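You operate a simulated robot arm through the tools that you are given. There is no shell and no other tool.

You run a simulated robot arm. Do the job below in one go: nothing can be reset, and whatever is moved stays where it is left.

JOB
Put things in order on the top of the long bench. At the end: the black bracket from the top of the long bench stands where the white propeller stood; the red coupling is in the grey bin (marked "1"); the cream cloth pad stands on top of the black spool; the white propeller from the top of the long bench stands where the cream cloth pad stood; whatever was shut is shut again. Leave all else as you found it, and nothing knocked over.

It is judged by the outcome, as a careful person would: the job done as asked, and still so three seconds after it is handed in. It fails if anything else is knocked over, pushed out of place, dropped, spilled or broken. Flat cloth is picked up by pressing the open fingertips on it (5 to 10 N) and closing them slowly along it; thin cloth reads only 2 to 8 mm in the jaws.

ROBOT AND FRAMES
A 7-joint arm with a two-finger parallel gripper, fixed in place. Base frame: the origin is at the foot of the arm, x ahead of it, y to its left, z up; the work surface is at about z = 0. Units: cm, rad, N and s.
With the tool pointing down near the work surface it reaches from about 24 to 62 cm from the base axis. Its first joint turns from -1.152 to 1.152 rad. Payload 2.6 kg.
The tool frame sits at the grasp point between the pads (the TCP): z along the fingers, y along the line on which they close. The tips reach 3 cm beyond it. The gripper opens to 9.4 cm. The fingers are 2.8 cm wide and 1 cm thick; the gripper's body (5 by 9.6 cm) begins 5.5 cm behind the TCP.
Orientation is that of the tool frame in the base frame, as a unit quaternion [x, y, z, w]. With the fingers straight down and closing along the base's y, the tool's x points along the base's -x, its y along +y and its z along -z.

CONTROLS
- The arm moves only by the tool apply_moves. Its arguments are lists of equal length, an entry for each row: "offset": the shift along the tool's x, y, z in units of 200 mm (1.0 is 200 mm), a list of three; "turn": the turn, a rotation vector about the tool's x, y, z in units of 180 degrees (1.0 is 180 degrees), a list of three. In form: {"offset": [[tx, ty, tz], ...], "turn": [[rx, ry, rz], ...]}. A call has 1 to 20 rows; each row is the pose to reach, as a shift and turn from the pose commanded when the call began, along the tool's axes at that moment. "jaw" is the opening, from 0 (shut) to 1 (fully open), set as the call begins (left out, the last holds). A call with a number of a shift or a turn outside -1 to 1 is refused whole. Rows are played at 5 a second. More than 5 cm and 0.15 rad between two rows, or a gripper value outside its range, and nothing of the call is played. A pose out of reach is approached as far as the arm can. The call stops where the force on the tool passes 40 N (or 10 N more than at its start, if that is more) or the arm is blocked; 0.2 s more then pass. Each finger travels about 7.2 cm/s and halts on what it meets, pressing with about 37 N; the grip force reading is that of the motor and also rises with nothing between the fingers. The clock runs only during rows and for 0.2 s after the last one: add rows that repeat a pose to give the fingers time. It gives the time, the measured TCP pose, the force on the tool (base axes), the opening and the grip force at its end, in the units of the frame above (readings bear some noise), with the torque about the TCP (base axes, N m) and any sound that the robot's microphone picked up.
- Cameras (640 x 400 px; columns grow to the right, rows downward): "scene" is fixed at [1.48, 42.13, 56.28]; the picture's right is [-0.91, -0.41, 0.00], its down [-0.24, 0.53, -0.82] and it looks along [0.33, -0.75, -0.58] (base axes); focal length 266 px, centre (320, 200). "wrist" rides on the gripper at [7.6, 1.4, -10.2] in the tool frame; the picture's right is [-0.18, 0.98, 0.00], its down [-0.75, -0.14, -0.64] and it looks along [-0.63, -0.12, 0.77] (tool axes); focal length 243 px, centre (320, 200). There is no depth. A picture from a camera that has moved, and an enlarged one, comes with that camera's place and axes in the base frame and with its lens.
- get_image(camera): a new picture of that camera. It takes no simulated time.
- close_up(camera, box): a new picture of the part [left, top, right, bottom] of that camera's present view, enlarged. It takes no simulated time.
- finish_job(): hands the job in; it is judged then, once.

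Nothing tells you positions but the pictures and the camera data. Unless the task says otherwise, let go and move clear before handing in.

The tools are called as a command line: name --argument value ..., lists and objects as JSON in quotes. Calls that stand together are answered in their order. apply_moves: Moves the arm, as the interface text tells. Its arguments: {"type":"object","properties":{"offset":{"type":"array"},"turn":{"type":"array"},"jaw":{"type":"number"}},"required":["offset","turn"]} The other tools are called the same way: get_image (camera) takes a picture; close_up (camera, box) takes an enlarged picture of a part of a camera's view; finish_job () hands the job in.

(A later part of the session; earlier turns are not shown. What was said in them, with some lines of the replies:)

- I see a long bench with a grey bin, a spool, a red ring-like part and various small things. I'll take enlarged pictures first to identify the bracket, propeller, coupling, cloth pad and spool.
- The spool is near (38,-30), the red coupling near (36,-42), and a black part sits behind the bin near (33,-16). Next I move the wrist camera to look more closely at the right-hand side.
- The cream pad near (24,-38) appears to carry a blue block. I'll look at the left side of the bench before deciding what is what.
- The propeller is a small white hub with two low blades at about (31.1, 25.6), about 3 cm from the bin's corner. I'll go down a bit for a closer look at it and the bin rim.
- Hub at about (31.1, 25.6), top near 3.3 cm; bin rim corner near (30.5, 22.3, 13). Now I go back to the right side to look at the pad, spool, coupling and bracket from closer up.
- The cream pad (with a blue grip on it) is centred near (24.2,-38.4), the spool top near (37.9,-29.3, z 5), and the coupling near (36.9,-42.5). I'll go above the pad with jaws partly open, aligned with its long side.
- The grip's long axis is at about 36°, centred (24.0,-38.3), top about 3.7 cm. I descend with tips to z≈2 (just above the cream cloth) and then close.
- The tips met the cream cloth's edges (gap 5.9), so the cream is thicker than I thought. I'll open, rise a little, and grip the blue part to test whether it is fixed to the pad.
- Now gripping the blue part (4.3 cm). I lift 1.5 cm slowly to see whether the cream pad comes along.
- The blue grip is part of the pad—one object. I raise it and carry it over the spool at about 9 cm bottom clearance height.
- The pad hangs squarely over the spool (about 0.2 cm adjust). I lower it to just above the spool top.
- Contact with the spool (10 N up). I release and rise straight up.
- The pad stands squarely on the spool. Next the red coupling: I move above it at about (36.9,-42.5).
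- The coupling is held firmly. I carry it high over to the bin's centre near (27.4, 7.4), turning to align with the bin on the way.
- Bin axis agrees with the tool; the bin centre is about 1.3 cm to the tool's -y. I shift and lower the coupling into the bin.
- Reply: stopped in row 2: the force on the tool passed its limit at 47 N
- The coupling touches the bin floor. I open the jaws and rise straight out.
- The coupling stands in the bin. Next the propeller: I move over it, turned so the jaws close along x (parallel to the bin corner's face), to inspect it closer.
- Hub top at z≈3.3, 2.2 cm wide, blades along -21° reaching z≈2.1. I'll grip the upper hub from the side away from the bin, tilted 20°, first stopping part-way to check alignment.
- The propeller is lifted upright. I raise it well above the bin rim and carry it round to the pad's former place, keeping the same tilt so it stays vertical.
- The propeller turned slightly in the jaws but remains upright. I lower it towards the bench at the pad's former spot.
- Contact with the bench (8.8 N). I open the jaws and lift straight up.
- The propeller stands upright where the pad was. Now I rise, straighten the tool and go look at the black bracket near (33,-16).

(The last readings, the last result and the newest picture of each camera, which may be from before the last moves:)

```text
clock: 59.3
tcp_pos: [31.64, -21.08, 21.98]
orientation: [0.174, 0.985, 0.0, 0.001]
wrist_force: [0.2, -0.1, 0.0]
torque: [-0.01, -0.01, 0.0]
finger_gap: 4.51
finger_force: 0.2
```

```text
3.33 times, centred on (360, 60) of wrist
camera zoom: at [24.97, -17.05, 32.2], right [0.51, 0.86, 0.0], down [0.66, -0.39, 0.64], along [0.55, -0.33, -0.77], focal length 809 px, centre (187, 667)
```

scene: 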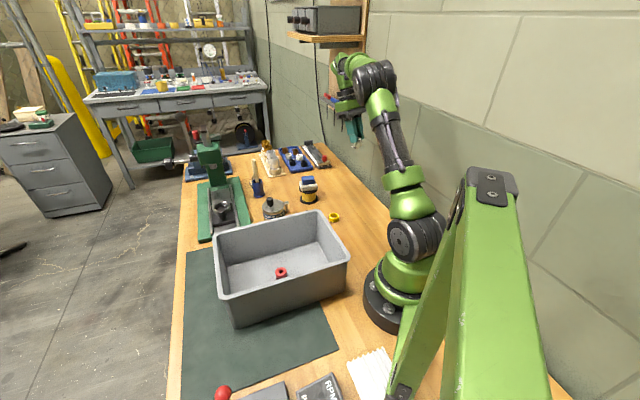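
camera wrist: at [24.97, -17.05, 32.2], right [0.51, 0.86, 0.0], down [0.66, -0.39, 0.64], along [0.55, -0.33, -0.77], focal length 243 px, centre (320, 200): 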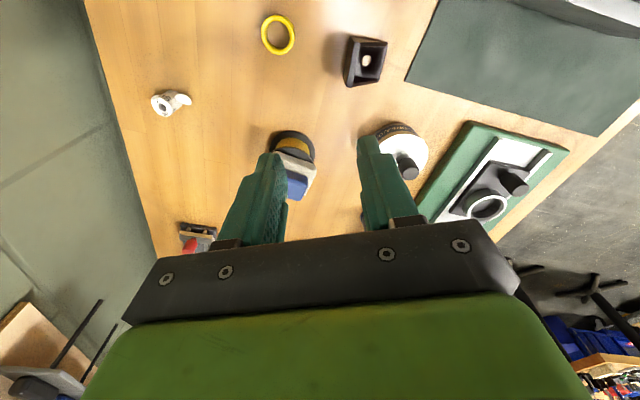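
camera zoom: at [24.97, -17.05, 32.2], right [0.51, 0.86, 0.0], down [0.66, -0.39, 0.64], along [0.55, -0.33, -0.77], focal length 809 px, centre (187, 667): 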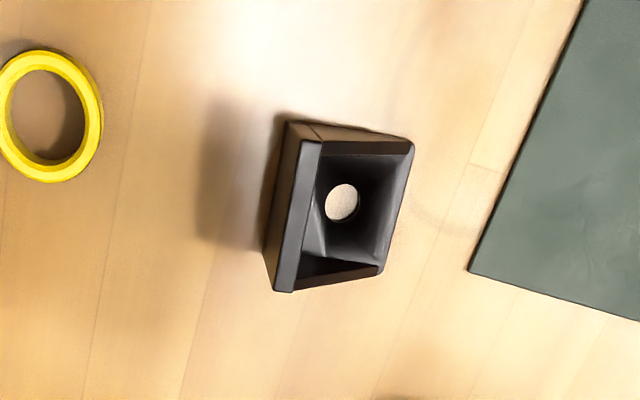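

The bracket is an L-shape with two side gussets, about 4×4.2 cm and 4.2 cm high, centred near (32.5,-15.6), back plate towards (-0.62,-0.79). I'll turn and tilt the tool to grip it across the gussets near the back plate, in a pose that will also suit the spot beside the bin.

apply_moves --jaw 0.65 --offset '[[0.001, 0.04, 0.01], [0.002, 0.08, 0.02], [0.004, 0.12, 0.03], [0.005, 0.17, 0.04], [0.006, 0.21, 0.05], [0.007, 0.25, 0.06], [0.008, 0.29, 0.07], [0.009, 0.33, 0.08], [0.011, 0.374, 0.1]]' --turn '[[0, 0, -0.0445], [0, 0, -0.089], [0, 0, -0.1335], [0, 0, -0.178], [0, 0, -0.2225], [0, 0, -0.267], [0, 0, -0.3115], [0, 0, -0.356], [0, 0, -0.4]]'

apply_moves --offset '[[0, 0, 0.05], [0, 0, 0.1], [0, 0, 0.15], [0, 0, 0.2], [0, 0, 0.2]]' --turn '[[0, 0.042, 0], [0, 0.084, 0], [0, 0.126, 0], [0, 0.1667, 0], [0, 0.1667, 0]]'

get_image --camera "wrist"

get_image --camera "scene"

```text
clock: 61.3
tcp_pos: [34.35, -13.89, 20.17]
orientation: [-0.437, 0.899, 0.001, 0.002]
wrist_force: [-0.8, -0.3, 0.0]
torque: [-0.03, -0.01, -0.01]
finger_gap: 6.07
finger_force: 0.1
```

```text
clock: 62.5
tcp_pos: [34.39, -13.86, 16.1]
orientation: [-0.422, 0.869, -0.115, -0.233]
wrist_force: [-0.2, 0.6, 0.2]
torque: [-0.03, -0.03, 0.01]
finger_gap: 6.12
finger_force: 0.1
```

```text
taken
camera wrist: at [32.31, -14.13, 28.74], right [-0.67, 0.73, -0.09], down [0.71, 0.68, 0.18], along [0.19, 0.05, -0.98], focal length 243 px, centre (320, 200)
```

wrist: 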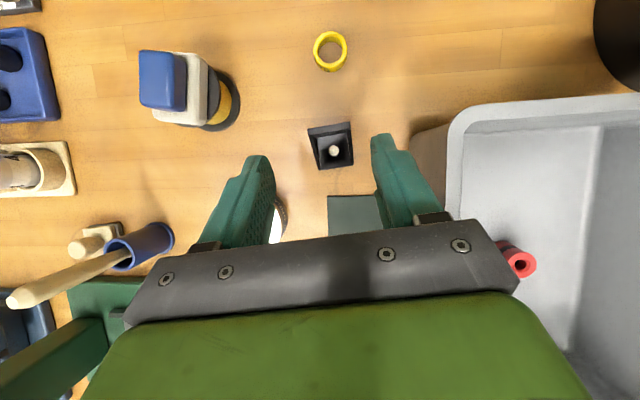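

```text
taken
```

scene: 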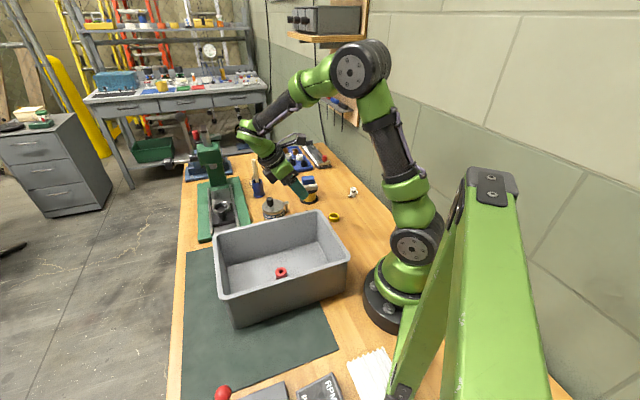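

close_up --camera "wrist" --box '[280, 100, 380, 190]'

close_up --camera "scene" --box '[230, 110, 350, 230]'

```text
4.44 times, centred on (330, 145) of wrist
camera zoom: at [32.31, -14.13, 28.74], right [-0.67, 0.73, -0.09], down [0.71, 0.68, 0.18], along [0.19, 0.05, -0.98], focal length 1078 px, centre (276, 444)
```

zoom: 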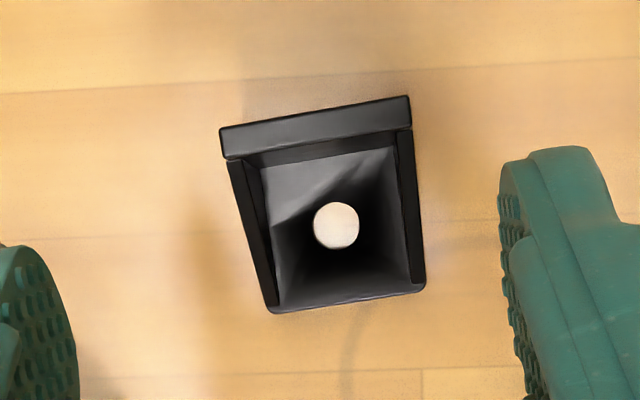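

```text
3.33 times, centred on (290, 170) of scene
camera zoom: at [1.48, 42.13, 56.28], right [-0.91, -0.41, 0.0], down [-0.24, 0.53, -0.82], along [0.33, -0.75, -0.58], focal length 888 px, centre (420, 300)
```

zoom: 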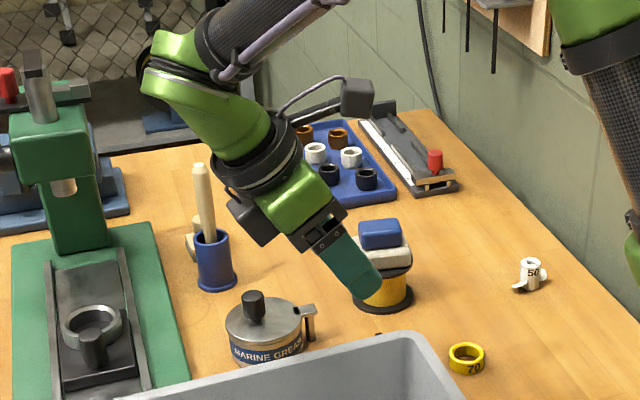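

apply_moves --offset '[[-0.02, 0.006, 0.1], [-0.04, 0.012, 0.2], [-0.055, 0.018, 0.3], [-0.07, 0.0235, 0.37], [-0.07, 0.0235, 0.37]]' --turn '[[0, 0, 0], [0, 0, 0], [0, 0, 0], [0, 0, 0], [0, 0, 0]]'

close_up --camera "wrist" --box '[220, 70, 420, 220]'

close_up --camera "scene" --box '[230, 130, 350, 230]'

```text
clock: 63.7
tcp_pos: [32.56, -15.63, 8.87]
orientation: [-0.422, 0.869, -0.113, -0.233]
wrist_force: [-0.6, -0.3, -0.7]
torque: [0.02, -0.01, 0.02]
finger_gap: 6.11
finger_force: 0.1
```

```text
2.67 times, centred on (320, 145) of wrist
camera zoom: at [30.39, -15.81, 21.59], right [-0.67, 0.73, -0.09], down [0.71, 0.68, 0.18], along [0.19, 0.06, -0.98], focal length 647 px, centre (320, 347)
```

zoom: 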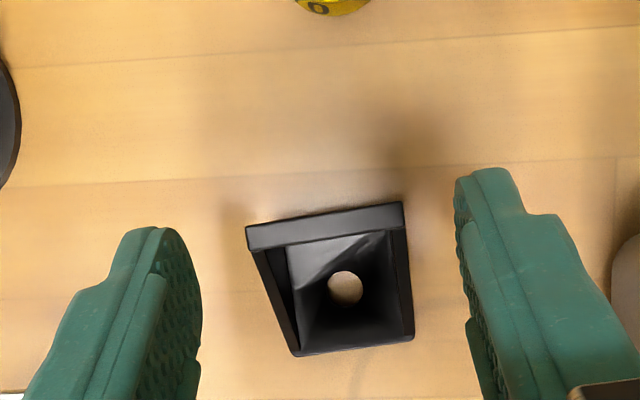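

```text
4.00 times, centred on (290, 180) of scene
camera zoom: at [1.48, 42.13, 56.28], right [-0.91, -0.41, 0.0], down [-0.24, 0.53, -0.82], along [0.33, -0.75, -0.58], focal length 1065 px, centre (440, 280)
```

zoom: 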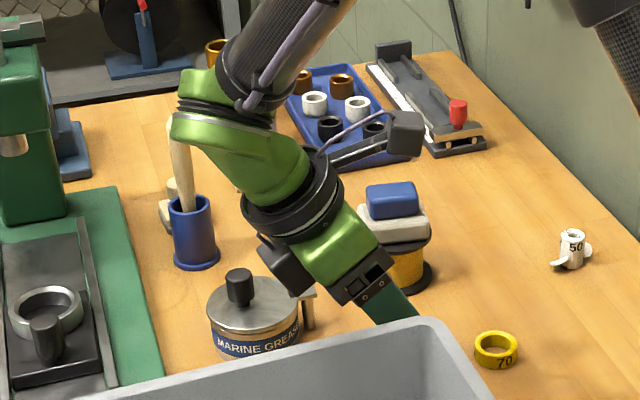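

Alignment is good. I descend the rest of the way vertically so the fingers straddle the gussets.

apply_moves --offset '[[-0.04, 0.002, 0.07], [-0.075, 0.004, 0.13], [-0.1, 0.005, 0.175], [-0.117, 0.005, 0.205], [-0.117, 0.005, 0.205]]' --turn '[[0, 0, 0], [0, 0, 0], [0, 0, 0], [0, 0, 0], [0, 0, 0]]'

close_up --camera "wrist" --box '[220, 70, 420, 220]'

close_up --camera "scene" --box '[230, 130, 350, 230]'

```text
clock: 64.9
tcp_pos: [32.33, -15.47, 4.29]
orientation: [-0.423, 0.868, -0.114, -0.232]
wrist_force: [0.1, 0.4, -0.2]
torque: [-0.03, -0.01, 0.02]
finger_gap: 6.09
finger_force: 0.2
```

```text
2.67 times, centred on (320, 145) of wrist
camera zoom: at [30.26, -15.7, 16.85], right [-0.67, 0.73, -0.09], down [0.71, 0.68, 0.18], along [0.19, 0.06, -0.98], focal length 647 px, centre (320, 347)
```

zoom: 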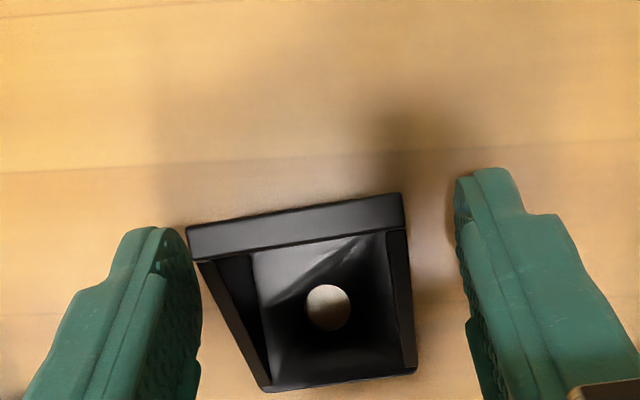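

```text
4.00 times, centred on (290, 180) of scene
camera zoom: at [1.48, 42.13, 56.28], right [-0.91, -0.41, 0.0], down [-0.24, 0.53, -0.82], along [0.33, -0.75, -0.58], focal length 1065 px, centre (440, 280)
```

zoom: 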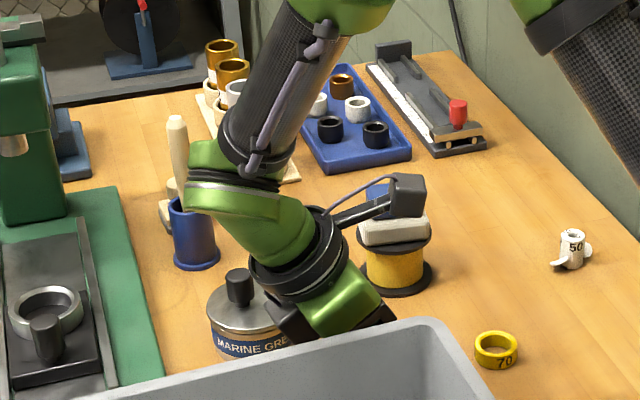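

apply_moves --offset '[[0, -0.007, 0], [0, -0.007, 0]]' --turn '[[0, 0, 0], [0, 0, 0]]'

apply_moves --jaw 0.3 --offset '[[0, 0, 0], [0, 0, 0], [0, 0, 0], [0, 0, 0]]' --turn '[[0, 0, 0], [0, 0, 0], [0, 0, 0], [0, 0, 0]]'

close_up --camera "wrist" --box '[220, 70, 420, 220]'

```text
clock: 65.5
tcp_pos: [32.46, -15.65, 4.22]
orientation: [-0.422, 0.869, -0.113, -0.233]
wrist_force: [0.2, 0.4, 0.0]
torque: [-0.03, 0.05, -0.01]
finger_gap: 6.12
finger_force: 0.1
```

```text
clock: 66.5
tcp_pos: [32.44, -15.65, 4.24]
orientation: [-0.423, 0.868, -0.114, -0.233]
wrist_force: [0.6, -0.4, -0.2]
torque: [-0.03, 0.0, 0.01]
finger_gap: 4.15
finger_force: 36.9
```

```text
2.67 times, centred on (320, 145) of wrist
camera zoom: at [30.37, -15.84, 16.86], right [-0.67, 0.73, -0.09], down [0.71, 0.68, 0.18], along [0.19, 0.06, -0.98], focal length 647 px, centre (320, 347)
```

zoom: 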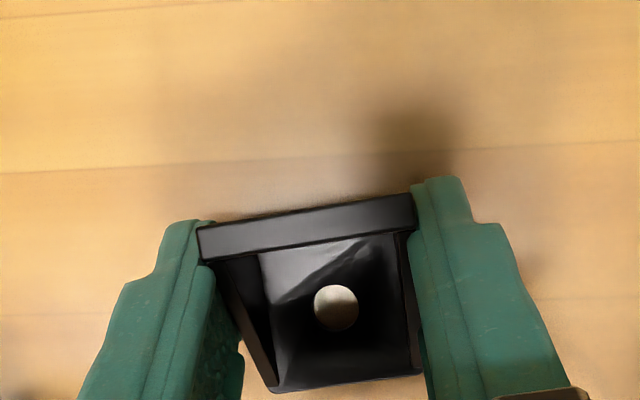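

The bracket is held (4.15 cm). I lift it, keep the tilt, and carry it over the bin to the propeller's former place.

apply_moves --offset '[[0.0125, 0, -0.0217], [0.05, 0, -0.0866], [0.15, 0, -0.26], [0.25, 0, -0.433], [0.35, 0, -0.606], [0.45, 0, -0.779]]' --turn '[[0, 0, 0], [0, 0, 0], [0, 0, 0], [0, 0, 0], [0, 0, 0], [0, 0, 0]]'

get_image --camera "wrist"

get_image --camera "scene"

```text
clock: 67.9
tcp_pos: [32.32, -15.59, 22.39]
orientation: [-0.423, 0.869, -0.113, -0.233]
wrist_force: [-0.3, -0.3, -0.2]
torque: [0.02, 0.0, 0.0]
finger_gap: 4.13
finger_force: 37.0
```

```text
taken
camera wrist: at [30.22, -15.83, 35.1], right [-0.67, 0.73, -0.09], down [0.71, 0.68, 0.18], along [0.19, 0.06, -0.98], focal length 243 px, centre (320, 200)
```

wrist: 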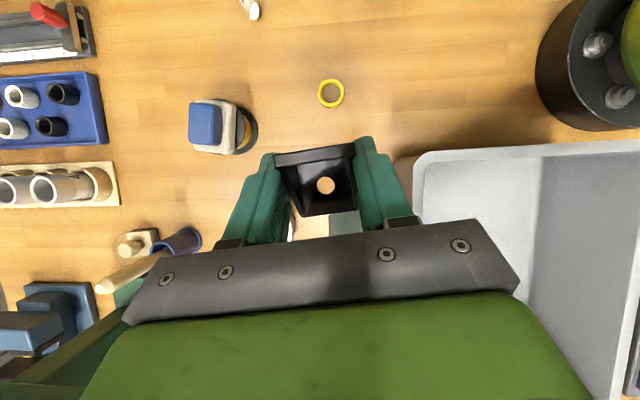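

```text
taken
```

scene: 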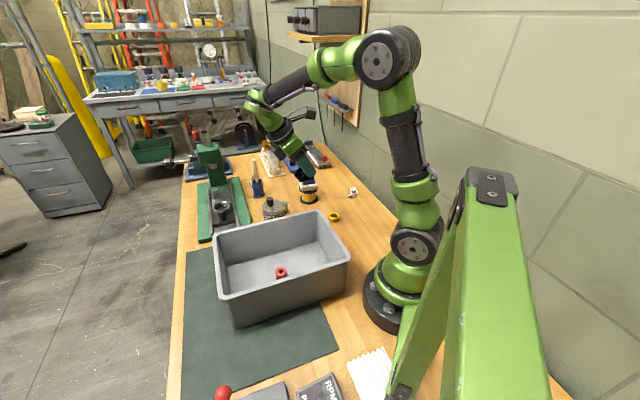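

apply_moves --offset '[[-0.174, 0.1, -0.1], [-0.3485, 0.2, -0.201], [-0.523, 0.3, -0.3015], [-0.697, 0.4, -0.402]]' --turn '[[0.0125, 0, -0.0217], [0.025, 0, -0.0433], [0.0375, 0, -0.065], [0.05, 0, -0.0866]]'

apply_moves --offset '[[-0.176, 0.1, -0.1015], [-0.3515, 0.201, -0.203], [-0.527, 0.3015, -0.3045], [-0.703, 0.402, -0.406]]' --turn '[[0.0139, 0, -0.0241], [0.0278, 0, -0.0481], [0.0417, 0, -0.0722], [0.0556, 0, -0.0962]]'

apply_moves --offset '[[-0.117, 0.0725, -0.0675], [-0.234, 0.145, -0.135], [-0.234, 0.145, -0.135]]' --turn '[[0, 0, 0], [0, 0, 0], [0, 0, 0]]'

get_image --camera "wrist"

get_image --camera "scene"

```text
clock: 68.9
tcp_pos: [35.84, 2.05, 22.31]
orientation: [-0.554, 0.792, -0.148, -0.212]
wrist_force: [0.7, -0.4, -0.3]
torque: [0.0, -0.02, 0.01]
finger_gap: 4.13
finger_force: 37.2
```

```text
clock: 69.9
tcp_pos: [34.08, 20.13, 22.35]
orientation: [-0.682, 0.683, -0.184, -0.184]
wrist_force: [-1.3, -0.1, 0.2]
torque: [-0.02, 0.02, -0.03]
finger_gap: 4.13
finger_force: 36.9
```

```text
clock: 70.7
tcp_pos: [31.2, 25.3, 22.06]
orientation: [-0.682, 0.684, -0.184, -0.183]
wrist_force: [-0.5, -0.3, -0.8]
torque: [-0.01, -0.03, 0.01]
finger_gap: 4.14
finger_force: 36.9
```

```text
taken
camera wrist: at [29.73, 24.06, 34.79], right [-0.98, 0.16, -0.09], down [0.14, 0.97, 0.18], along [0.12, 0.16, -0.98], focal length 243 px, centre (320, 200)
```

wrist: 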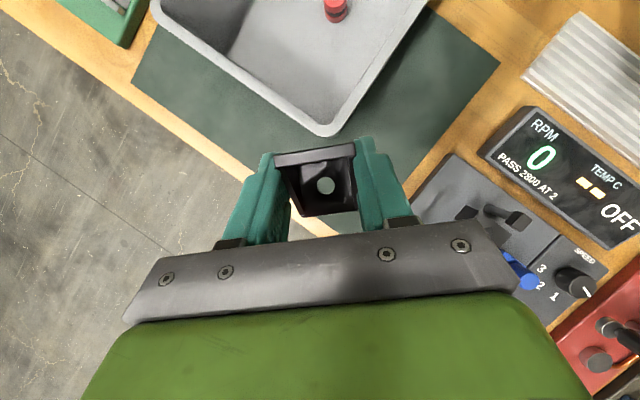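

```text
taken
```

scene: 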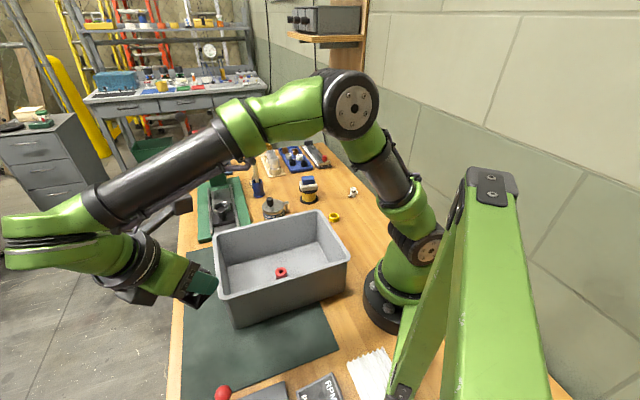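

The bracket is over the propeller's former spot, with the bin rim corner at about (31.0,22.0). I descend 0.8 cm further out than the target first, for clearance from the rim.

apply_moves --offset '[[-0.05, 0, -0.01], [-0.13, 0.001, 0.13], [-0.21, 0.002, 0.27], [-0.29, 0.002, 0.41], [-0.35, 0.0025, 0.52], [-0.389, 0.0025, 0.589], [-0.389, 0.0025, 0.589]]' --turn '[[0, 0, 0], [0, 0, 0], [0, 0, 0], [0, 0, 0], [0, 0, 0], [0, 0, 0], [0, 0, 0]]'

get_image --camera "wrist"

close_up --camera "scene" --box '[120, 250, 280, 370]'

```text
clock: 72.3
tcp_pos: [31.11, 26.13, 8.09]
orientation: [-0.682, 0.684, -0.183, -0.183]
wrist_force: [0.2, -0.4, -0.1]
torque: [-0.01, -0.02, -0.02]
finger_gap: 4.14
finger_force: 37.3
```

```text
taken
camera wrist: at [29.65, 24.76, 20.68], right [-0.98, 0.16, -0.09], down [0.14, 0.97, 0.18], along [0.12, 0.16, -0.98], focal length 243 px, centre (320, 200)
```

wrist: 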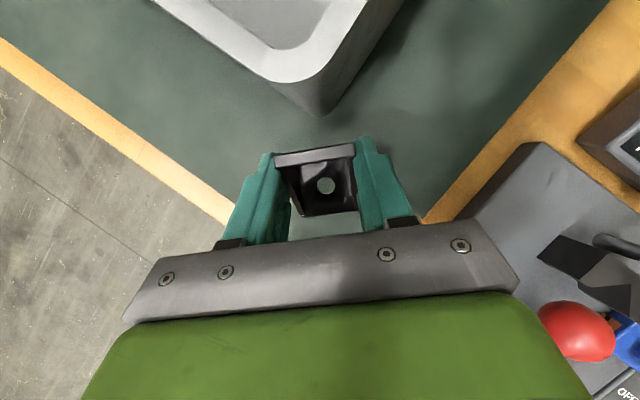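

```text
3.33 times, centred on (200, 310) of scene
camera zoom: at [1.48, 42.13, 56.28], right [-0.91, -0.41, 0.0], down [-0.24, 0.53, -0.82], along [0.33, -0.75, -0.58], focal length 888 px, centre (720, -167)
```

zoom: 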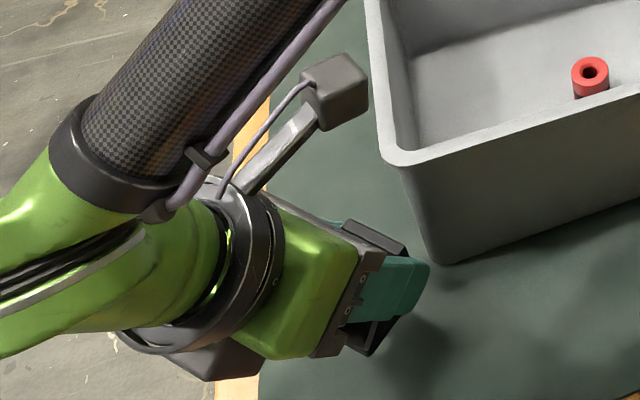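

apply_moves --offset '[[-0.03, 0, 0.052], [-0.06, 0, 0.104], [-0.075, 0, 0.13], [-0.0642, 0, 0.1363], [-0.0533, 0, 0.1425], [-0.0425, 0, 0.1488], [-0.0425, 0, 0.1488]]' --turn '[[0, 0, 0], [0, 0, 0], [0, 0, 0], [0, 0, 0], [0, 0, 0], [0, 0, 0], [0, 0, 0]]'

close_up --camera "wrist" --box '[220, 70, 420, 220]'

close_up --camera "scene" --box '[150, 270, 270, 370]'

```text
clock: 73.9
tcp_pos: [31.14, 25.48, 5.08]
orientation: [-0.682, 0.684, -0.184, -0.183]
wrist_force: [-0.8, -0.6, -0.5]
torque: [-0.02, 0.0, -0.01]
finger_gap: 4.17
finger_force: 36.6
```

```text
2.67 times, centred on (320, 145) of wrist
camera zoom: at [29.68, 24.01, 17.77], right [-0.98, 0.16, -0.09], down [0.14, 0.97, 0.18], along [0.12, 0.16, -0.98], focal length 647 px, centre (320, 347)
```

zoom: 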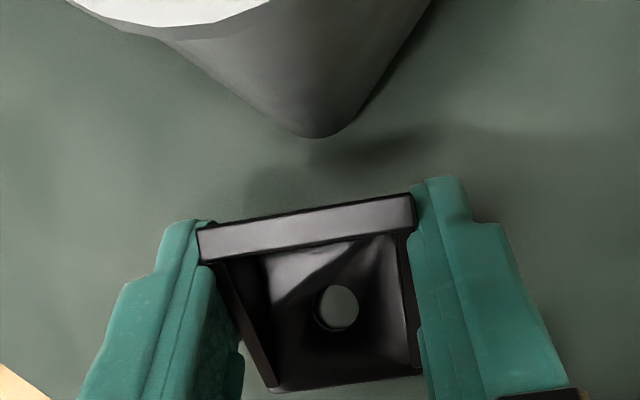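

```text
4.00 times, centred on (210, 320) of scene
camera zoom: at [1.48, 42.13, 56.28], right [-0.91, -0.41, 0.0], down [-0.24, 0.53, -0.82], along [0.33, -0.75, -0.58], focal length 1065 px, centre (760, -280)
```

zoom: 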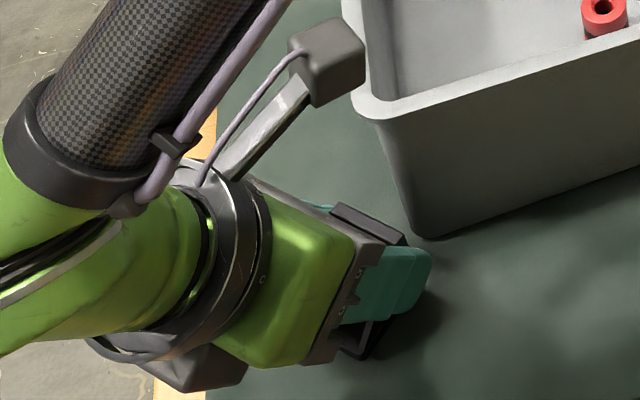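

apply_moves --offset '[[-0.005, 0, 0.0087], [-0.01, 0, 0.0173], [-0.0125, 0, 0.0217], [-0.0125, 0, 0.0217]]' --turn '[[0, 0, 0], [0, 0, 0], [0, 0, 0], [0, 0, 0]]'

apply_moves --offset '[[-0.0013, 0, 0.0022], [-0.0025, 0, 0.0043], [-0.0025, 0, 0.0043]]' --turn '[[0, 0, 0], [0, 0, 0], [0, 0, 0]]'

```text
clock: 74.9
tcp_pos: [31.14, 25.41, 4.68]
orientation: [-0.682, 0.684, -0.183, -0.183]
wrist_force: [0.1, 0.3, -0.4]
torque: [0.03, -0.02, 0.0]
finger_gap: 4.16
finger_force: 37.3
```

```text
clock: 75.7
tcp_pos: [31.35, 25.41, 4.4]
orientation: [-0.682, 0.684, -0.183, -0.183]
wrist_force: [-0.1, 0.2, -1.2]
torque: [0.01, 0.01, 0.0]
finger_gap: 4.16
finger_force: 36.7
```

apply_moves --offset '[[-0.0013, 0, 0.0022], [-0.0025, 0, 0.0043], [-0.0025, 0, 0.0043]]' --turn '[[0, 0, 0], [0, 0, 0], [0, 0, 0]]'

```text
clock: 76.5
tcp_pos: [31.1, 25.58, 4.57]
orientation: [-0.682, 0.684, -0.183, -0.183]
wrist_force: [-4.9, -4.2, 19.2]
torque: [0.09, 0.32, -0.02]
finger_gap: 4.14
finger_force: 37.0
```

Contact with the mat (19 N). I open the jaws and rise straight up.

apply_moves --jaw 0.65 --offset '[[0, 0, 0], [0, 0, 0], [0, 0, 0], [0.0125, 0, -0.0217], [0.05, 0, -0.0866], [0.13, 0, -0.225], [0.23, 0, -0.398], [0.33, 0, -0.571], [0.43, 0, -0.745]]' --turn '[[0, 0, 0], [0, 0, 0], [0, 0, 0], [0, 0, 0], [0, 0, 0], [0, 0, 0], [0, 0, 0], [0, 0, 0], [0, 0, 0]]'

get_image --camera "wrist"

close_up --camera "scene" --box '[150, 270, 270, 370]'

```text
clock: 78.5
tcp_pos: [31.08, 25.45, 21.51]
orientation: [-0.683, 0.683, -0.183, -0.183]
wrist_force: [-0.9, -0.7, 0.3]
torque: [-0.07, 0.02, -0.02]
finger_gap: 6.11
finger_force: 0.2
```

```text
taken
camera wrist: at [29.6, 24.11, 34.32], right [-0.98, 0.16, -0.09], down [0.14, 0.97, 0.18], along [0.12, 0.16, -0.98], focal length 243 px, centre (320, 200)
```

wrist: 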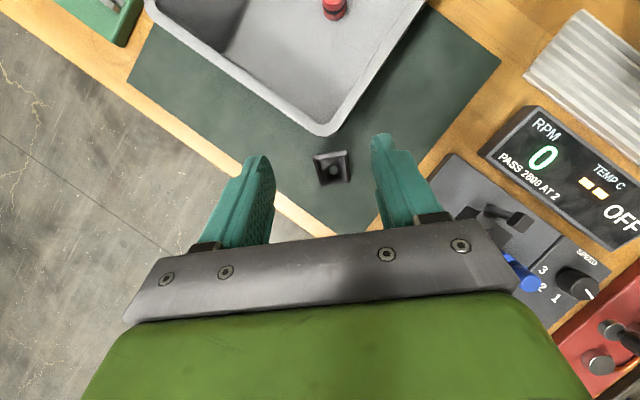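

```text
4.00 times, centred on (210, 320) of scene
camera zoom: at [1.48, 42.13, 56.28], right [-0.91, -0.41, 0.0], down [-0.24, 0.53, -0.82], along [0.33, -0.75, -0.58], focal length 1065 px, centre (760, -280)
```

zoom: 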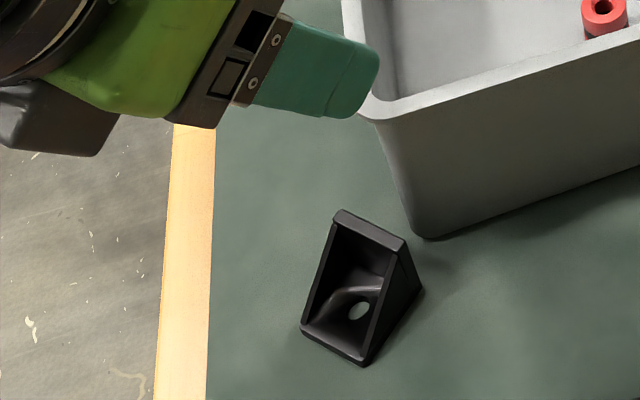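

The bracket stands where the propeller was (centre about (31.1,25.6)). I move the arm clear and straighten it, then check the whole bench.

apply_moves --offset '[[0.05, 0, -0.0866], [0.1, 0, -0.173], [0.15, 0, -0.26], [0.2, 0, -0.346], [0.25, 0, -0.433]]' --turn '[[0, -0.04, 0], [0, -0.08, 0], [0, -0.12, 0], [0, -0.1667, 0], [0, -0.1667, 0]]'

get_image --camera "scene"

get_image --camera "wrist"

```text
clock: 79.7
tcp_pos: [31.2, 25.46, 31.79]
orientation: [-0.706, 0.708, 0.0, 0.0]
wrist_force: [-0.8, -0.3, -1.2]
torque: [-0.03, 0.01, 0.02]
finger_gap: 6.11
finger_force: 0.0
```

```text
taken
```

scene: 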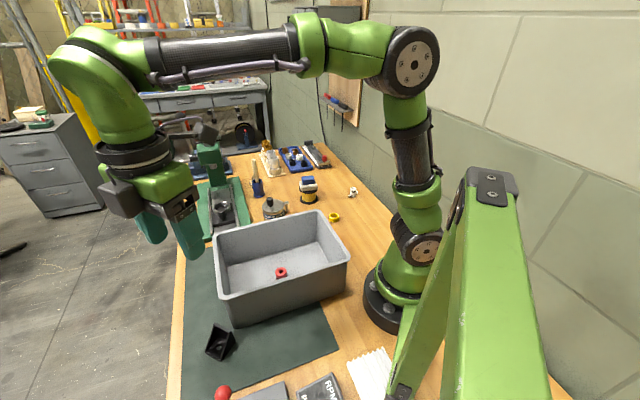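

```text
taken
camera wrist: at [29.72, 17.94, 41.95], right [-0.98, 0.19, 0.0], down [0.14, 0.75, 0.64], along [0.12, 0.63, -0.77], focal length 243 px, centre (320, 200)
```

wrist: 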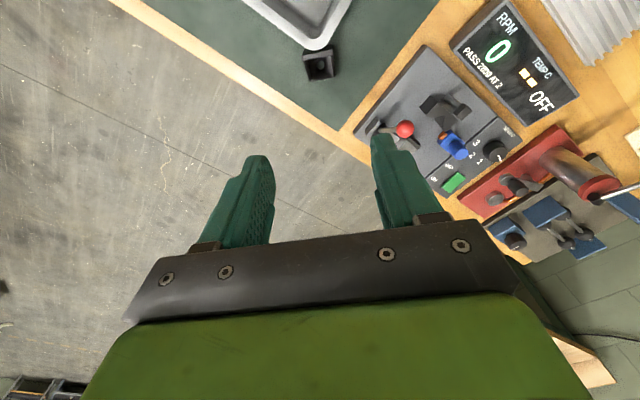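

close_up --camera "scene" --box '[230, 140, 390, 240]'

close_up --camera "scene" --box '[190, 200, 370, 380]'

```text
4.00 times, centred on (310, 190) of scene
camera zoom: at [1.48, 42.13, 56.28], right [-0.91, -0.41, 0.0], down [-0.24, 0.53, -0.82], along [0.33, -0.75, -0.58], focal length 1065 px, centre (360, 240)
```

zoom: 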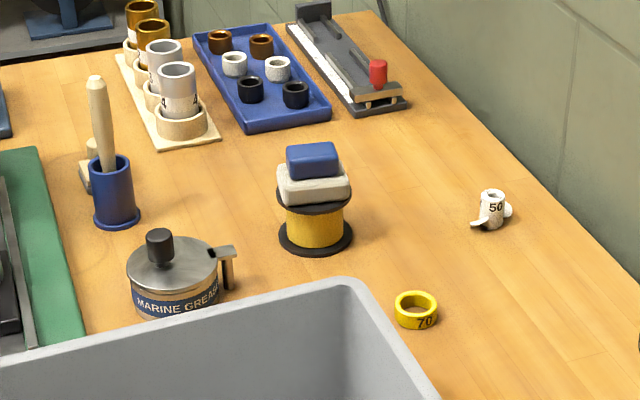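

```text
2.22 times, centred on (280, 290) of scene
camera zoom: at [1.48, 42.13, 56.28], right [-0.91, -0.41, 0.0], down [-0.24, 0.53, -0.82], along [0.33, -0.75, -0.58], focal length 592 px, centre (409, 0)
```

zoom: 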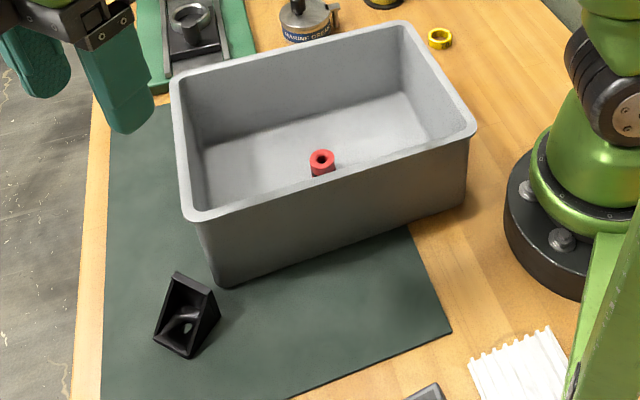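

Everything checks out in the last pictures. The bracket stands where the propeller was, the red coupling is in the bin, the pad sits on the spool, and the propeller stands where the pad was. Nothing else looks disturbed, nothing had been opened, and the arm is clear, so I hand in the job.

finish_job

```text
The job is handed in.
```

The job is handed in. In the final pictures everything was where you asked, with nothing knocked over or pushed aside:

- **Black bracket:** it stands upright where the white propeller stood, beside the corner of the grey bin.
- **Red coupling:** it stands on the floor of the grey bin. I did not see the "1" marking in any picture, but this was the only grey bin on the bench.
- **Cream cloth pad:** it sits squarely on top of the black spool. The blue block on it lifted as one piece with the cream, so I moved it as part of the pad.
- **White propeller:** it stands upright where the pad was. It turned a little about its own axis while I carried it.

Nothing had to be opened, so there was nothing to shut again. The arm is clear of the bench, and the jaws are empty.
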